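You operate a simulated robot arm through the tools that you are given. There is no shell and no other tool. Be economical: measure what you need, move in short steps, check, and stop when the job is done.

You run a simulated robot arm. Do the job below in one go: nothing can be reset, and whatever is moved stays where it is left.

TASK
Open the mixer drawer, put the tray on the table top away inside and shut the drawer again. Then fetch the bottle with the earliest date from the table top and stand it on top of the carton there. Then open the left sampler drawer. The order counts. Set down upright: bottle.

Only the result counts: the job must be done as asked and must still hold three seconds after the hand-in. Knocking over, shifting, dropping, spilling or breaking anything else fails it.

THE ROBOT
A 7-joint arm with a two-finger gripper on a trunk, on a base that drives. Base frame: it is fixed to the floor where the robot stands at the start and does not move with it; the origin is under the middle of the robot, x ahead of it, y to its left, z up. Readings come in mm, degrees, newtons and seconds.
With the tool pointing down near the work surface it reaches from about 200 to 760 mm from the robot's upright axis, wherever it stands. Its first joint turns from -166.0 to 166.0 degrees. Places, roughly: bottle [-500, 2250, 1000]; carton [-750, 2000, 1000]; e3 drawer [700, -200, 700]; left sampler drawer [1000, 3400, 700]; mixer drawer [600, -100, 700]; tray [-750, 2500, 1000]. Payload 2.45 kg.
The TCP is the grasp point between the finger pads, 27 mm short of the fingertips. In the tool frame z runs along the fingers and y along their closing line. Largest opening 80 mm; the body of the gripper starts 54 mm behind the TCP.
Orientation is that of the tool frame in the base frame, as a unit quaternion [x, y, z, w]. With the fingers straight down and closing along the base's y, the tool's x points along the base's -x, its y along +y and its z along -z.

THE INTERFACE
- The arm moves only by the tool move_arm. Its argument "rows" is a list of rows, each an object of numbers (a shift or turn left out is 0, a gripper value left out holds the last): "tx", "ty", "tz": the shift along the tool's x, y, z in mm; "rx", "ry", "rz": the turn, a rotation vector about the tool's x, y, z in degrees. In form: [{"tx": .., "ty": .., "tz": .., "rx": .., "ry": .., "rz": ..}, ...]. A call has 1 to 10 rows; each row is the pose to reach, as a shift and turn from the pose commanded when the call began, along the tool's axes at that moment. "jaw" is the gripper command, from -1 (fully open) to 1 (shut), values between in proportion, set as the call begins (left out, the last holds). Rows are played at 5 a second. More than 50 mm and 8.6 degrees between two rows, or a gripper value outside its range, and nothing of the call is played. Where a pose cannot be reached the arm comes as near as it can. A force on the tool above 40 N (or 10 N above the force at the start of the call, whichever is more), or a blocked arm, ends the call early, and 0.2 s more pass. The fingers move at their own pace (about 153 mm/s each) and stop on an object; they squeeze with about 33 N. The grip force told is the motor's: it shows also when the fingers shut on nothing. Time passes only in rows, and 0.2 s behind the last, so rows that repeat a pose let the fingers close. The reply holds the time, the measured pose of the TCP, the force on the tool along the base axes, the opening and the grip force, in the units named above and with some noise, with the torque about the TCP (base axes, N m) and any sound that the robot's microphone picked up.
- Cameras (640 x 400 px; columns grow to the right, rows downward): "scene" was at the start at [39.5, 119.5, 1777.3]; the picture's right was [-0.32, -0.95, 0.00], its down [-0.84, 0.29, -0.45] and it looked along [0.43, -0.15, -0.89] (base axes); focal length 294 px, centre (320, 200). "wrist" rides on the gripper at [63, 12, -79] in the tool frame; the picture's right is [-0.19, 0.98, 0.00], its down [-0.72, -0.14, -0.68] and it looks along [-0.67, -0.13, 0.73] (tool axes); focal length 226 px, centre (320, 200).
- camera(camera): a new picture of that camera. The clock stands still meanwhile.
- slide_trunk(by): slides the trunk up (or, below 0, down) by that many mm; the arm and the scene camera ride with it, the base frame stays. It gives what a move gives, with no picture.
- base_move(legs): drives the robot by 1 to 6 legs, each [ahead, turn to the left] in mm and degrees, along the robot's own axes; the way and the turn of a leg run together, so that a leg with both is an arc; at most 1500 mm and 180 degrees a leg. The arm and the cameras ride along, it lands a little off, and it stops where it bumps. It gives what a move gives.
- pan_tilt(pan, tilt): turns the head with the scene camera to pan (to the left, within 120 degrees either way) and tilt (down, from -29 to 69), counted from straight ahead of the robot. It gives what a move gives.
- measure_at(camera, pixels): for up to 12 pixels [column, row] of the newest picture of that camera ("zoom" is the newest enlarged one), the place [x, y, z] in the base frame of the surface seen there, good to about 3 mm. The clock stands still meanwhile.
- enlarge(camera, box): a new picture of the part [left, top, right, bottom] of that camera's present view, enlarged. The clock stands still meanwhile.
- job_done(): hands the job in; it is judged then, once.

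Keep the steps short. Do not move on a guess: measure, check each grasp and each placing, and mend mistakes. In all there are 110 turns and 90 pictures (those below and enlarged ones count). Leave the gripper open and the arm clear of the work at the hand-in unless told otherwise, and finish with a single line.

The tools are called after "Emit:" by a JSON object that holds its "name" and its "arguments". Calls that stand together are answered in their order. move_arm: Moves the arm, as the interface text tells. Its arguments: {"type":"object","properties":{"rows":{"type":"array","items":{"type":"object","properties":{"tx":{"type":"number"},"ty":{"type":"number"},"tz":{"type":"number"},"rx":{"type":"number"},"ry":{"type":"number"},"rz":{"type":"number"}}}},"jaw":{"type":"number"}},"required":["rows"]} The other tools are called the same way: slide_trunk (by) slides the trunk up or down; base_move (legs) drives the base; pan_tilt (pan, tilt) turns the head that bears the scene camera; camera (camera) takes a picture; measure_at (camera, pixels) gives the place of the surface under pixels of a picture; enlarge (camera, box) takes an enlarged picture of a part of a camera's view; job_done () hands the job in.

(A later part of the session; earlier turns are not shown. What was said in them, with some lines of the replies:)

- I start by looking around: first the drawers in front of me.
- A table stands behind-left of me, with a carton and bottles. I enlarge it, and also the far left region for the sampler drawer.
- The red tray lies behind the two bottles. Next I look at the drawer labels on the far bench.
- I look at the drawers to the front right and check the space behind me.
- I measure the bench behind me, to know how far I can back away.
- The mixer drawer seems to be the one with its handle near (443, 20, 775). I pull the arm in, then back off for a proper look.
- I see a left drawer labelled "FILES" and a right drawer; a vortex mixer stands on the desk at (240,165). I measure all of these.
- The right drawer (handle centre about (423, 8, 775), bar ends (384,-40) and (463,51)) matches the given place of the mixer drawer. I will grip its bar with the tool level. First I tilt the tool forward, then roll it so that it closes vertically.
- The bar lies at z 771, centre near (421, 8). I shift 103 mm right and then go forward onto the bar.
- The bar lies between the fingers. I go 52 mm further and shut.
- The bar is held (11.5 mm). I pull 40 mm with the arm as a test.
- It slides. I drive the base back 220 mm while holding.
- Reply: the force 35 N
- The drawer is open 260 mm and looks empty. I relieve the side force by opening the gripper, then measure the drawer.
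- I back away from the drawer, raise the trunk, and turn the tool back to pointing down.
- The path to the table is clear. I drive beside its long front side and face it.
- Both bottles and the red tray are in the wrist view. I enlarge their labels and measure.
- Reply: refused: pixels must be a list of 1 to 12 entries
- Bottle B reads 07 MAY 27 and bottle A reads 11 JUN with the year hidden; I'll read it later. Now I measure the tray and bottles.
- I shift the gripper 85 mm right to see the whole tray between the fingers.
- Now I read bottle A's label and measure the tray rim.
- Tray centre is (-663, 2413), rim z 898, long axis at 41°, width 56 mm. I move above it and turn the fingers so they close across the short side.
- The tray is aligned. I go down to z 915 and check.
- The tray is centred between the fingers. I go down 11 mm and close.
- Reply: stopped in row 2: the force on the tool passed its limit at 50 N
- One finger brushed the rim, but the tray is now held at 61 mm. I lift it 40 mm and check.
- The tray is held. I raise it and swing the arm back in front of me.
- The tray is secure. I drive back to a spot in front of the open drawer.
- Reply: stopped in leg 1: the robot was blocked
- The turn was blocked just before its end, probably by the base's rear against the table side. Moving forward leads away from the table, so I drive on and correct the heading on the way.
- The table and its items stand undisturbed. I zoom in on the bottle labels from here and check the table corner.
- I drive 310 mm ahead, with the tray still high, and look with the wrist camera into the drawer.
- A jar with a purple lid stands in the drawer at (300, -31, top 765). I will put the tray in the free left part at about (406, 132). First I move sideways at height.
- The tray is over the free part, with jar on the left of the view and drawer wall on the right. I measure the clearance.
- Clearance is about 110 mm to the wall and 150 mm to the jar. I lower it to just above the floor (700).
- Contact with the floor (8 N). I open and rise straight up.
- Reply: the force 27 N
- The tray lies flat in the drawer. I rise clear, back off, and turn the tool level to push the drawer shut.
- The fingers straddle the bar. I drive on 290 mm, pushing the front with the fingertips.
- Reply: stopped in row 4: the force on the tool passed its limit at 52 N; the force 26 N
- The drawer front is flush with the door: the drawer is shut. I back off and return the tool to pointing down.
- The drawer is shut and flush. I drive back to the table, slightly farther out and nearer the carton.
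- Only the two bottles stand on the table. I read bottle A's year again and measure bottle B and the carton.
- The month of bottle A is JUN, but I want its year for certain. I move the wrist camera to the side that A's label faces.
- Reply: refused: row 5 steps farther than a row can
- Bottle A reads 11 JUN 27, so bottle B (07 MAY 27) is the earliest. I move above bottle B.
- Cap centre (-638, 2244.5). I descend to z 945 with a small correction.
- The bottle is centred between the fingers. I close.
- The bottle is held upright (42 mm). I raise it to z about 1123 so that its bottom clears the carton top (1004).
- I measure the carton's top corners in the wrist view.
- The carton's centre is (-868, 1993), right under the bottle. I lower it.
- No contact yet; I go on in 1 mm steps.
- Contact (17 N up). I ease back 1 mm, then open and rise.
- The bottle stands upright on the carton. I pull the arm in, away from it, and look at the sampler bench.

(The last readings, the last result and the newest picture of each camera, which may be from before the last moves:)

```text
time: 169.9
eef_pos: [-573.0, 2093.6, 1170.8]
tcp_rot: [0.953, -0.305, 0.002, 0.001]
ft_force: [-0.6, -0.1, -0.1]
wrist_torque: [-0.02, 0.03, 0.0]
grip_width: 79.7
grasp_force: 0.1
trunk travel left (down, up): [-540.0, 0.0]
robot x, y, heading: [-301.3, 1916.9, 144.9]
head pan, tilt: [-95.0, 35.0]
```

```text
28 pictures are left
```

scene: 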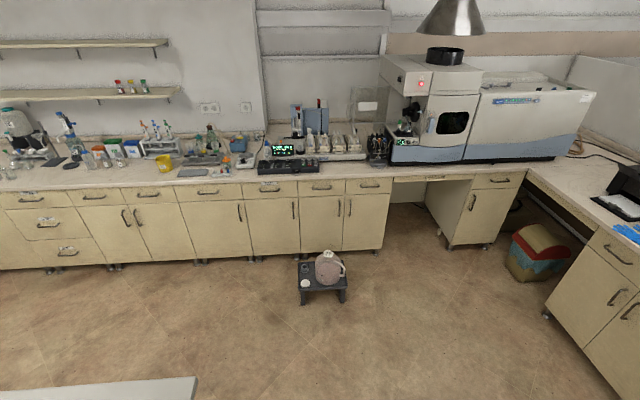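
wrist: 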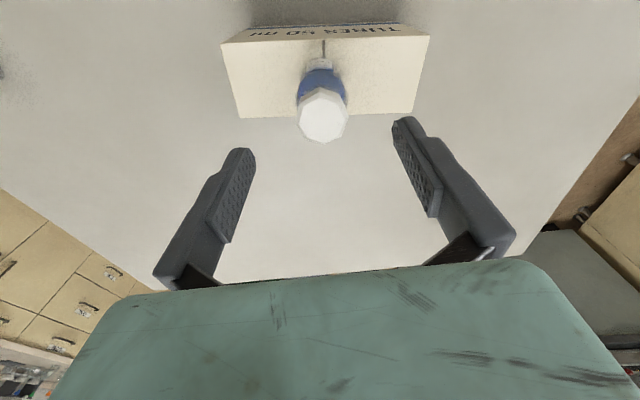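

Emit:
{"name": "enlarge", "arguments": {"camera": "scene", "box": [230, 130, 422, 250]}}

Emit:
{"name": "measure_at", "arguments": {"camera": "scene", "pixels": [[208, 193], [270, 190], [321, 188], [370, 186], [322, 195], [370, 192], [300, 270], [345, 295], [302, 300], [327, 255], [310, 150], [342, 240]]}}

```text
3.33 times, centred on (326, 190) of scene
```

zoom: 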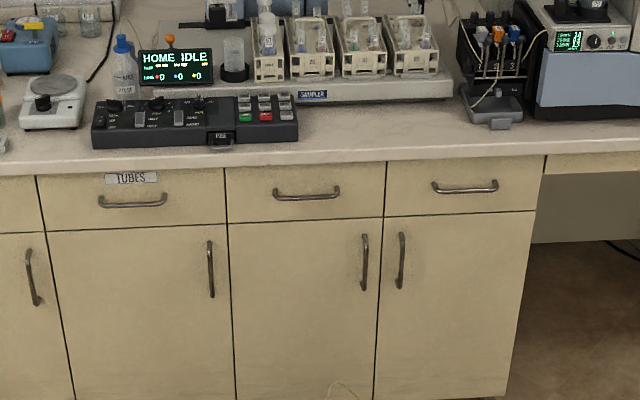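

```text
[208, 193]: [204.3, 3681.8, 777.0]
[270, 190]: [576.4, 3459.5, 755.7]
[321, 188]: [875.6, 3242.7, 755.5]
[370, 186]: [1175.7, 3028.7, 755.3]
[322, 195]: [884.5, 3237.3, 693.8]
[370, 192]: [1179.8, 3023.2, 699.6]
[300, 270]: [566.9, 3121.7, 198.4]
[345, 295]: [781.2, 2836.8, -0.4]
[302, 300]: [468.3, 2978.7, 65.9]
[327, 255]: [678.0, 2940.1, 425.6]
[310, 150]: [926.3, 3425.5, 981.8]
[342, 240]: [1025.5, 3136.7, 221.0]
```

The left sampler drawer has its handle at (876, 3243, 755), under the sampler on its left. A stool with a carboy stands in front of it, so I must keep the base clear of that. I back away from the table and drive to a point in front, well short of the stool.

Emit:
{"name": "base_move", "arguments": {"legs": [[-250, 0], [0, -82], [653, 0], [0, -9.5]]}}

Emit:
{"name": "pan_tilt", "arguments": {"pan": 0, "tilt": 45}}

Emit:
{"name": "camera", "arguments": {"camera": "scene"}}

```text
time: 179.2
eef_pos: [383.8, 2629.6, 1171.0]
tcp_rot: [-0.45, 0.893, -0.001, -0.003]
ft_force: [0.5, 0.0, -0.1]
wrist_torque: [0.0, -0.01, -0.02]
grip_width: 80.1
grasp_force: 0.1
trunk travel left (down, up): [-540.0, 0.0]
robot x, y, heading: [201.8, 2360.4, 53.3]
head pan, tilt: [-95.0, 35.0]
```

```text
time: 180.9
eef_pos: [384.2, 2629.1, 1170.4]
tcp_rot: [-0.451, 0.893, -0.002, -0.002]
ft_force: [-0.4, -0.4, 0.9]
wrist_torque: [-0.04, -0.02, -0.02]
grip_width: 79.8
grasp_force: 0.0
trunk travel left (down, up): [-540.0, 0.0]
robot x, y, heading: [204.7, 2359.7, 53.6]
head pan, tilt: [0.0, 45.0]
```

```text
26 pictures are left
```

scene: 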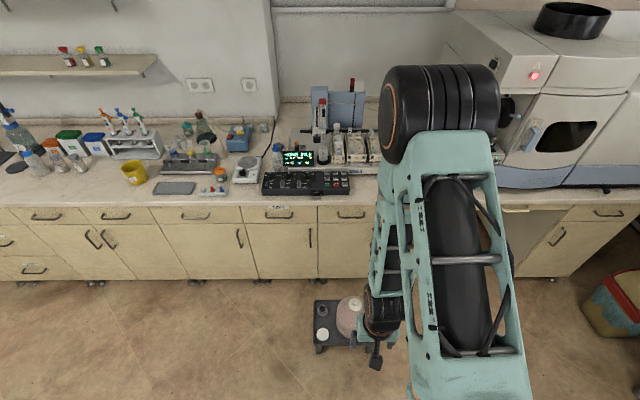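

Emit:
{"name": "measure_at", "arguments": {"camera": "scene", "pixels": [[338, 216], [351, 217], [362, 216], [345, 207], [345, 235], [315, 302], [316, 350], [355, 345], [348, 300], [350, 315], [330, 335], [340, 270]]}}

Emit:
{"name": "enlarge", "arguments": {"camera": "scene", "box": [260, 180, 420, 380]}}

```text
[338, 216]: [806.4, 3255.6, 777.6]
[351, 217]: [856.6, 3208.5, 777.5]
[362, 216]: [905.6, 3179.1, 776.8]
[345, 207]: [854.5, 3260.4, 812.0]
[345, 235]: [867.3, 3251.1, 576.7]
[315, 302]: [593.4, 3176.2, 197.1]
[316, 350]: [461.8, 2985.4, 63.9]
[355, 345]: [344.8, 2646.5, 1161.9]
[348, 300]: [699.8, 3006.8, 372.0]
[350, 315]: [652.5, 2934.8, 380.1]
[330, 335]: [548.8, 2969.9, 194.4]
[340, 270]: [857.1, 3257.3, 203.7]
```

```text
2.00 times, centred on (340, 280) of scene
```

zoom: 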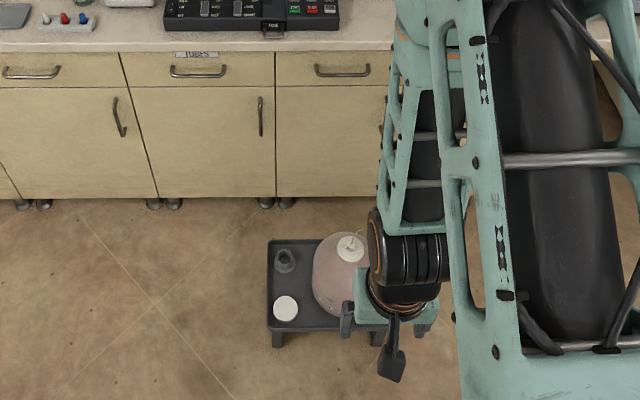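

Handle bar: centre near (857, 3209, 777), straight ahead. I turn the tool level with vertical closing, then lower the trunk.

Emit:
{"name": "move_arm", "arguments": {"rows": [{"tx": -10, "ry": -8.5}, {"tx": -20, "ry": -17}, {"tx": -30, "ry": -25.5}, {"tx": -40, "ry": -34}, {"tx": -50, "ry": -42.5}, {"tx": -60, "ry": -51}, {"tx": -70, "ry": -59.5}, {"tx": -80, "ry": -68}, {"tx": -90, "ry": -76.5}, {"tx": -100, "ry": -85}]}}

Emit:
{"name": "move_arm", "arguments": {"rows": [{"ry": -5}]}}

Emit:
{"name": "move_arm", "arguments": {"rows": [{"rz": 8.5}, {"rz": 17}, {"rz": 25.5}, {"rz": 34}, {"rz": 42.5}, {"rz": 51}, {"rz": 59.5}, {"rz": 68}, {"rz": 76.5}, {"rz": 85}]}}

Emit:
{"name": "move_arm", "arguments": {"rows": [{"rz": 5}]}}

Emit:
{"name": "slide_trunk", "arguments": {"by": -393}}

Emit:
{"name": "camera", "arguments": {"camera": "wrist"}}

```text
time: 183.1
eef_pos: [441.7, 2709.7, 1170.8]
tcp_rot: [-0.332, 0.658, 0.304, 0.604]
ft_force: [-0.8, 0.5, 1.2]
wrist_torque: [-0.03, 0.0, -0.01]
grip_width: 80.0
grasp_force: 0.1
out of reach, approached as far as the arm can: row 2, 3, 4, 5, 6
trunk travel left (down, up): [-540.0, 0.0]
robot x, y, heading: [200.7, 2360.4, 53.5]
head pan, tilt: [0.0, 45.0]
```

```text
time: 183.5
eef_pos: [441.1, 2710.0, 1170.5]
tcp_rot: [-0.32, 0.631, 0.319, 0.63]
ft_force: [0.3, 0.2, 0.1]
wrist_torque: [0.0, 0.03, -0.04]
grip_width: 79.9
grasp_force: 0.0
trunk travel left (down, up): [-540.0, 0.0]
robot x, y, heading: [204.6, 2360.2, 53.5]
head pan, tilt: [0.0, 45.0]
```

```text
time: 185.7
eef_pos: [442.6, 2709.2, 1169.8]
tcp_rot: [0.192, 0.681, 0.661, 0.249]
ft_force: [0.1, -0.5, -0.6]
wrist_torque: [-0.05, 0.04, 0.01]
grip_width: 80.2
grasp_force: 0.1
trunk travel left (down, up): [-540.0, 0.0]
robot x, y, heading: [202.4, 2360.9, 53.5]
head pan, tilt: [0.0, 45.0]
```

```text
time: 186.1
eef_pos: [443.6, 2709.9, 1169.9]
tcp_rot: [0.222, 0.673, 0.67, 0.22]
ft_force: [0.3, -0.2, -0.6]
wrist_torque: [-0.01, 0.02, -0.02]
grip_width: 79.7
grasp_force: 0.1
trunk travel left (down, up): [-540.0, 0.0]
robot x, y, heading: [202.1, 2361.7, 53.6]
head pan, tilt: [0.0, 45.0]
```

```text
time: 189.9
eef_pos: [442.7, 2710.3, 777.1]
tcp_rot: [0.221, 0.673, 0.67, 0.22]
ft_force: [-0.2, 0.4, 0.7]
wrist_torque: [-0.05, 0.02, 0.02]
grip_width: 80.0
grasp_force: 0.0
trunk travel left (down, up): [-147.0, 393.0]
robot x, y, heading: [200.8, 2359.6, 53.7]
head pan, tilt: [0.0, 45.0]
```

```text
24 pictures are left
```

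wrist: 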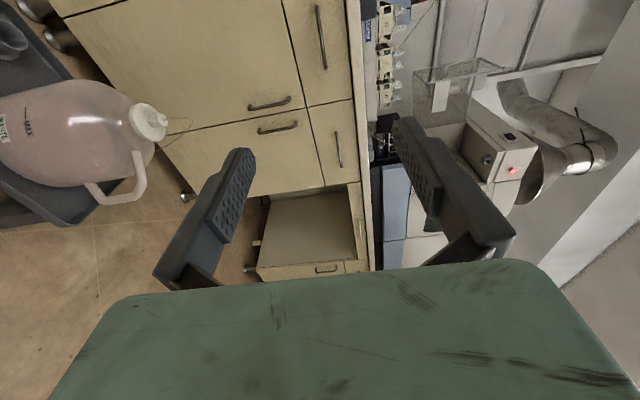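

The tool is level at z 777. I measure the handle and the carboy's cap from here.

Emit:
{"name": "measure_at", "arguments": {"camera": "wrist", "pixels": [[317, 10], [322, 38], [325, 66], [150, 118], [140, 165], [337, 150], [40, 210]]}}

Emit:
{"name": "base_move", "arguments": {"legs": [[200, 0]]}}

Emit:
{"name": "move_arm", "arguments": {"rows": [{"tx": -24}, {"tx": -24, "tz": 40}, {"tx": -24, "tz": 80}, {"tx": -24, "tz": 120}, {"tx": -24, "tz": 160}, {"tx": -24, "tz": 200}, {"tx": -24, "tz": 240}]}}

Emit:
{"name": "camera", "arguments": {"camera": "wrist"}}

```text
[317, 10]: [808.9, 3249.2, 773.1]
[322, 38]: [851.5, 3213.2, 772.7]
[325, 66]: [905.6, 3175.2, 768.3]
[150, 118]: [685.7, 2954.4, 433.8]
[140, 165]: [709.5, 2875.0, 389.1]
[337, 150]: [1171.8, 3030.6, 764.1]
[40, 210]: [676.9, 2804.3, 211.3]
```

```text
time: 191.5
eef_pos: [559.3, 2871.1, 776.0]
tcp_rot: [0.22, 0.674, 0.67, 0.22]
ft_force: [-0.5, -0.8, -1.0]
wrist_torque: [-0.03, 0.0, 0.0]
grip_width: 80.0
grasp_force: 0.0
trunk travel left (down, up): [-147.0, 393.0]
robot x, y, heading: [322.4, 2520.9, 53.7]
head pan, tilt: [0.0, 45.0]
```

```text
time: 193.1
eef_pos: [721.8, 3049.6, 775.9]
tcp_rot: [0.22, 0.673, 0.671, 0.22]
ft_force: [-0.8, -0.5, 0.2]
wrist_torque: [0.05, 0.03, -0.02]
grip_width: 80.2
grasp_force: 0.0
trunk travel left (down, up): [-147.0, 393.0]
robot x, y, heading: [322.1, 2520.6, 54.1]
head pan, tilt: [0.0, 45.0]
```

```text
23 pictures are left
```

wrist: 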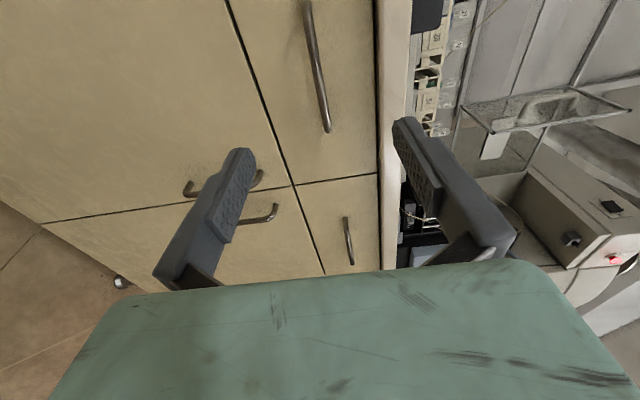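

Emit:
{"name": "measure_at", "arguments": {"camera": "wrist", "pixels": [[307, 20], [313, 60], [320, 95], [326, 125], [350, 100], [350, 40]]}}

Emit:
{"name": "base_move", "arguments": {"legs": [[100, 0]]}}

```text
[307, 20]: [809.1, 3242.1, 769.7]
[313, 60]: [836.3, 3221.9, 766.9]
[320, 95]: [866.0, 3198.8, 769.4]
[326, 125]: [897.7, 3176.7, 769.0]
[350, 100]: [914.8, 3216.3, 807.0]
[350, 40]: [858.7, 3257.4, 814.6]
```

```text
time: 194.2
eef_pos: [781.4, 3131.3, 775.6]
tcp_rot: [0.22, 0.673, 0.671, 0.22]
ft_force: [0.0, 0.0, -0.1]
wrist_torque: [0.0, 0.01, -0.02]
grip_width: 80.2
grasp_force: 0.0
trunk travel left (down, up): [-147.0, 393.0]
robot x, y, heading: [378.8, 2600.7, 54.0]
head pan, tilt: [0.0, 45.0]
```

Emit:
{"name": "move_arm", "arguments": {"rows": [{"tx": -9, "ty": -4, "tz": 25}, {"tx": -9, "ty": -4, "tz": 50}]}}

Emit:
{"name": "camera", "arguments": {"camera": "wrist"}}

```text
time: 194.8
eef_pos: [818.5, 3166.6, 771.7]
tcp_rot: [0.222, 0.674, 0.67, 0.219]
ft_force: [0.3, -0.4, 0.4]
wrist_torque: [-0.03, 0.0, 0.0]
grip_width: 80.2
grasp_force: 0.1
trunk travel left (down, up): [-147.0, 393.0]
robot x, y, heading: [382.1, 2602.8, 53.8]
head pan, tilt: [0.0, 45.0]
```

```text
22 pictures are left
```

wrist: 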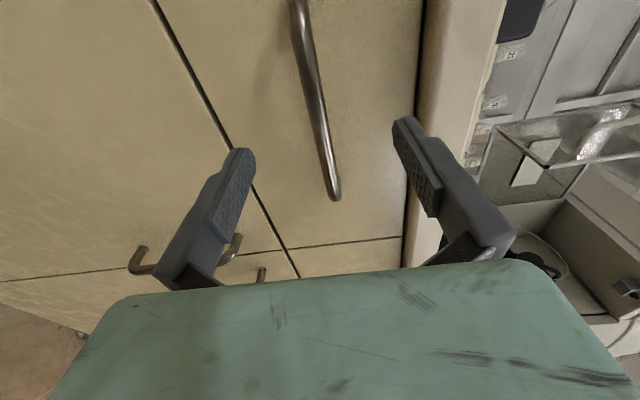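

The view matches the first drawer at the same stage. I go 54 mm on and grip.

Emit:
{"name": "move_arm", "arguments": {"rows": [{"tz": 25}, {"tz": 45}, {"tz": 54}]}}

Emit:
{"name": "move_arm", "arguments": {"rows": [{"tz": 0}, {"tz": 0}, {"tz": 0}, {"tz": 0}], "jaw": 1}}

Emit:
{"name": "move_arm", "arguments": {"rows": [{"tz": -10}, {"tz": -20}, {"tz": -30}, {"tz": -40}]}}

```text
time: 195.7
eef_pos: [850.0, 3209.5, 772.0]
tcp_rot: [0.22, 0.673, 0.671, 0.22]
ft_force: [-0.2, -0.6, 0.2]
wrist_torque: [-0.04, 0.01, -0.01]
grip_width: 80.0
grasp_force: 0.1
trunk travel left (down, up): [-147.0, 393.0]
robot x, y, heading: [380.3, 2603.7, 53.7]
head pan, tilt: [0.0, 45.0]
```

```text
time: 196.7
eef_pos: [850.1, 3209.3, 770.9]
tcp_rot: [0.22, 0.673, 0.671, 0.219]
ft_force: [1.1, 1.2, 2.3]
wrist_torque: [0.0, -0.04, 0.1]
grip_width: 11.2
grasp_force: 38.0
trunk travel left (down, up): [-147.0, 393.0]
robot x, y, heading: [378.0, 2600.8, 53.7]
head pan, tilt: [0.0, 45.0]
```

```text
time: 197.7
eef_pos: [826.6, 3175.9, 771.0]
tcp_rot: [0.221, 0.674, 0.67, 0.219]
ft_force: [-1.4, -0.1, 3.7]
wrist_torque: [0.05, 0.02, -0.49]
grip_width: 11.1
grasp_force: 38.1
trunk travel left (down, up): [-147.0, 393.0]
robot x, y, heading: [380.9, 2602.5, 53.7]
head pan, tilt: [0.0, 45.0]
```

It slides. The arm has room, so I pull 210 mm more with the arm.

Emit:
{"name": "move_arm", "arguments": {"rows": [{"tz": -21}, {"tz": -42}, {"tz": -63}, {"tz": -84}, {"tz": -105}, {"tz": -126}, {"tz": -147}, {"tz": -168}, {"tz": -189}, {"tz": -210}]}}

Emit:
{"name": "camera", "arguments": {"camera": "scene"}}

```text
time: 199.8
eef_pos: [703.4, 3005.8, 772.1]
tcp_rot: [0.222, 0.674, 0.67, 0.22]
ft_force: [10.5, -8.3, -14.8]
wrist_torque: [-0.07, 0.13, 0.8]
grip_width: 11.3
grasp_force: 37.9
trunk travel left (down, up): [-147.0, 393.0]
robot x, y, heading: [377.7, 2602.4, 53.5]
head pan, tilt: [0.0, 45.0]
```

```text
21 pictures are left
```

scene: 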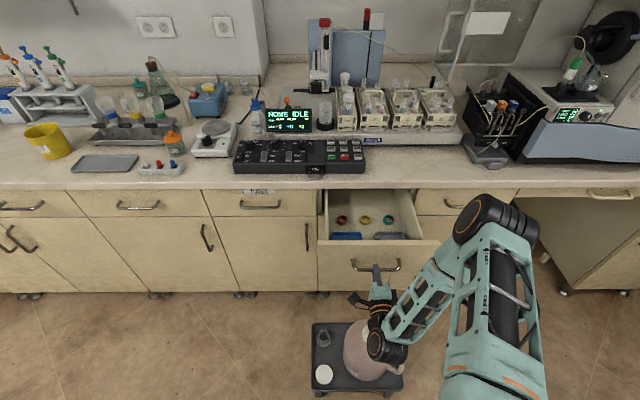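

The drawer is open about 250 mm. I pull 50 mm more to have it well open.

Emit:
{"name": "move_arm", "arguments": {"rows": [{"tz": -12}, {"tz": -24}, {"tz": -36}, {"tz": -50}]}}

Emit:
{"name": "move_arm", "arguments": {"rows": [{"tz": 0}, {"tz": 0}, {"tz": 0}], "jaw": -1}}

Emit:
{"name": "move_arm", "arguments": {"rows": [{"tz": -20}, {"tz": -45}, {"tz": -70}]}}

Emit:
{"name": "base_move", "arguments": {"legs": [[-250, 0]]}}

Emit:
{"name": "camera", "arguments": {"camera": "scene"}}

```text
time: 200.8
eef_pos: [674.5, 2965.8, 771.9]
tcp_rot: [0.221, 0.675, 0.669, 0.221]
ft_force: [15.0, -13.1, -28.7]
wrist_torque: [-0.17, 0.1, 0.42]
grip_width: 11.2
grasp_force: 38.0
trunk travel left (down, up): [-147.0, 393.0]
robot x, y, heading: [377.6, 2599.6, 53.8]
head pan, tilt: [0.0, 45.0]
```

```text
time: 201.7
eef_pos: [672.4, 2966.7, 774.3]
tcp_rot: [0.222, 0.673, 0.671, 0.219]
ft_force: [-0.6, -0.1, -0.3]
wrist_torque: [-0.04, 0.01, 0.0]
grip_width: 80.4
grasp_force: 0.0
trunk travel left (down, up): [-147.0, 393.0]
robot x, y, heading: [379.0, 2603.0, 53.8]
head pan, tilt: [0.0, 45.0]
```

```text
time: 202.4
eef_pos: [641.3, 2921.9, 782.0]
tcp_rot: [0.217, 0.66, 0.682, 0.227]
ft_force: [0.4, 0.6, -0.6]
wrist_torque: [0.02, 0.01, -0.01]
grip_width: 79.9
grasp_force: 0.1
trunk travel left (down, up): [-147.0, 393.0]
robot x, y, heading: [376.4, 2601.2, 53.8]
head pan, tilt: [0.0, 45.0]
```

```text
time: 204.3
eef_pos: [495.0, 2720.7, 782.1]
tcp_rot: [0.217, 0.66, 0.682, 0.227]
ft_force: [0.5, -0.4, 0.3]
wrist_torque: [0.01, -0.05, -0.01]
grip_width: 80.0
grasp_force: 0.0
trunk travel left (down, up): [-147.0, 393.0]
robot x, y, heading: [230.9, 2401.2, 53.9]
head pan, tilt: [0.0, 45.0]
```

```text
20 pictures are left
```

scene: 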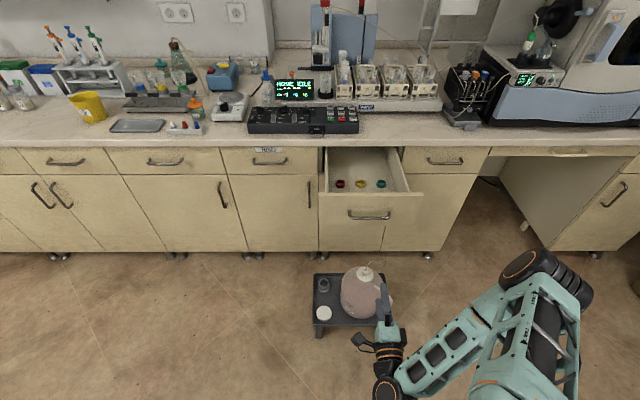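

The left sampler drawer is open and clear of the arm. As a last check I turn a little to view the bottle on the carton.

Emit:
{"name": "base_move", "arguments": {"legs": [[0, 40]]}}

Emit:
{"name": "pan_tilt", "arguments": {"pan": 107, "tilt": 25}}

Emit:
{"name": "camera", "arguments": {"camera": "scene"}}

```text
time: 206.6
eef_pos: [228.7, 2814.8, 781.8]
tcp_rot: [-0.022, 0.694, 0.72, -0.02]
ft_force: [0.1, 0.0, 0.6]
wrist_torque: [-0.01, -0.02, 0.0]
grip_width: 80.0
grasp_force: 0.1
trunk travel left (down, up): [-147.0, 393.0]
robot x, y, heading: [230.7, 2402.0, 94.2]
head pan, tilt: [0.0, 45.0]
```

```text
time: 208.4
eef_pos: [228.1, 2814.4, 782.1]
tcp_rot: [-0.023, 0.694, 0.72, -0.02]
ft_force: [0.7, -0.2, -0.1]
wrist_torque: [0.04, -0.05, 0.0]
grip_width: 80.1
grasp_force: 0.0
trunk travel left (down, up): [-147.0, 393.0]
robot x, y, heading: [237.6, 2398.5, 94.3]
head pan, tilt: [107.0, 25.0]
```

```text
19 pictures are left
```

scene: 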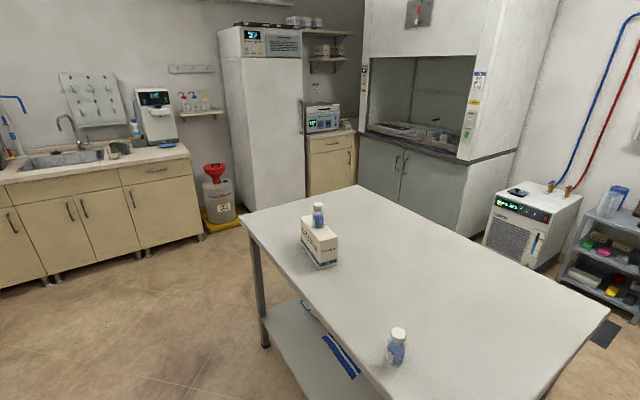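

The bottle stands upright on the carton, bottle A is undisturbed, the gripper is open and the arm is clear. I hand in.

Emit:
{"name": "job_done", "arguments": {}}

```text
The job is handed in.
```

The tray is inside the shut mixer drawer, the 07 MAY 27 bottle stands upright on the carton, and the left sampler drawer is open.
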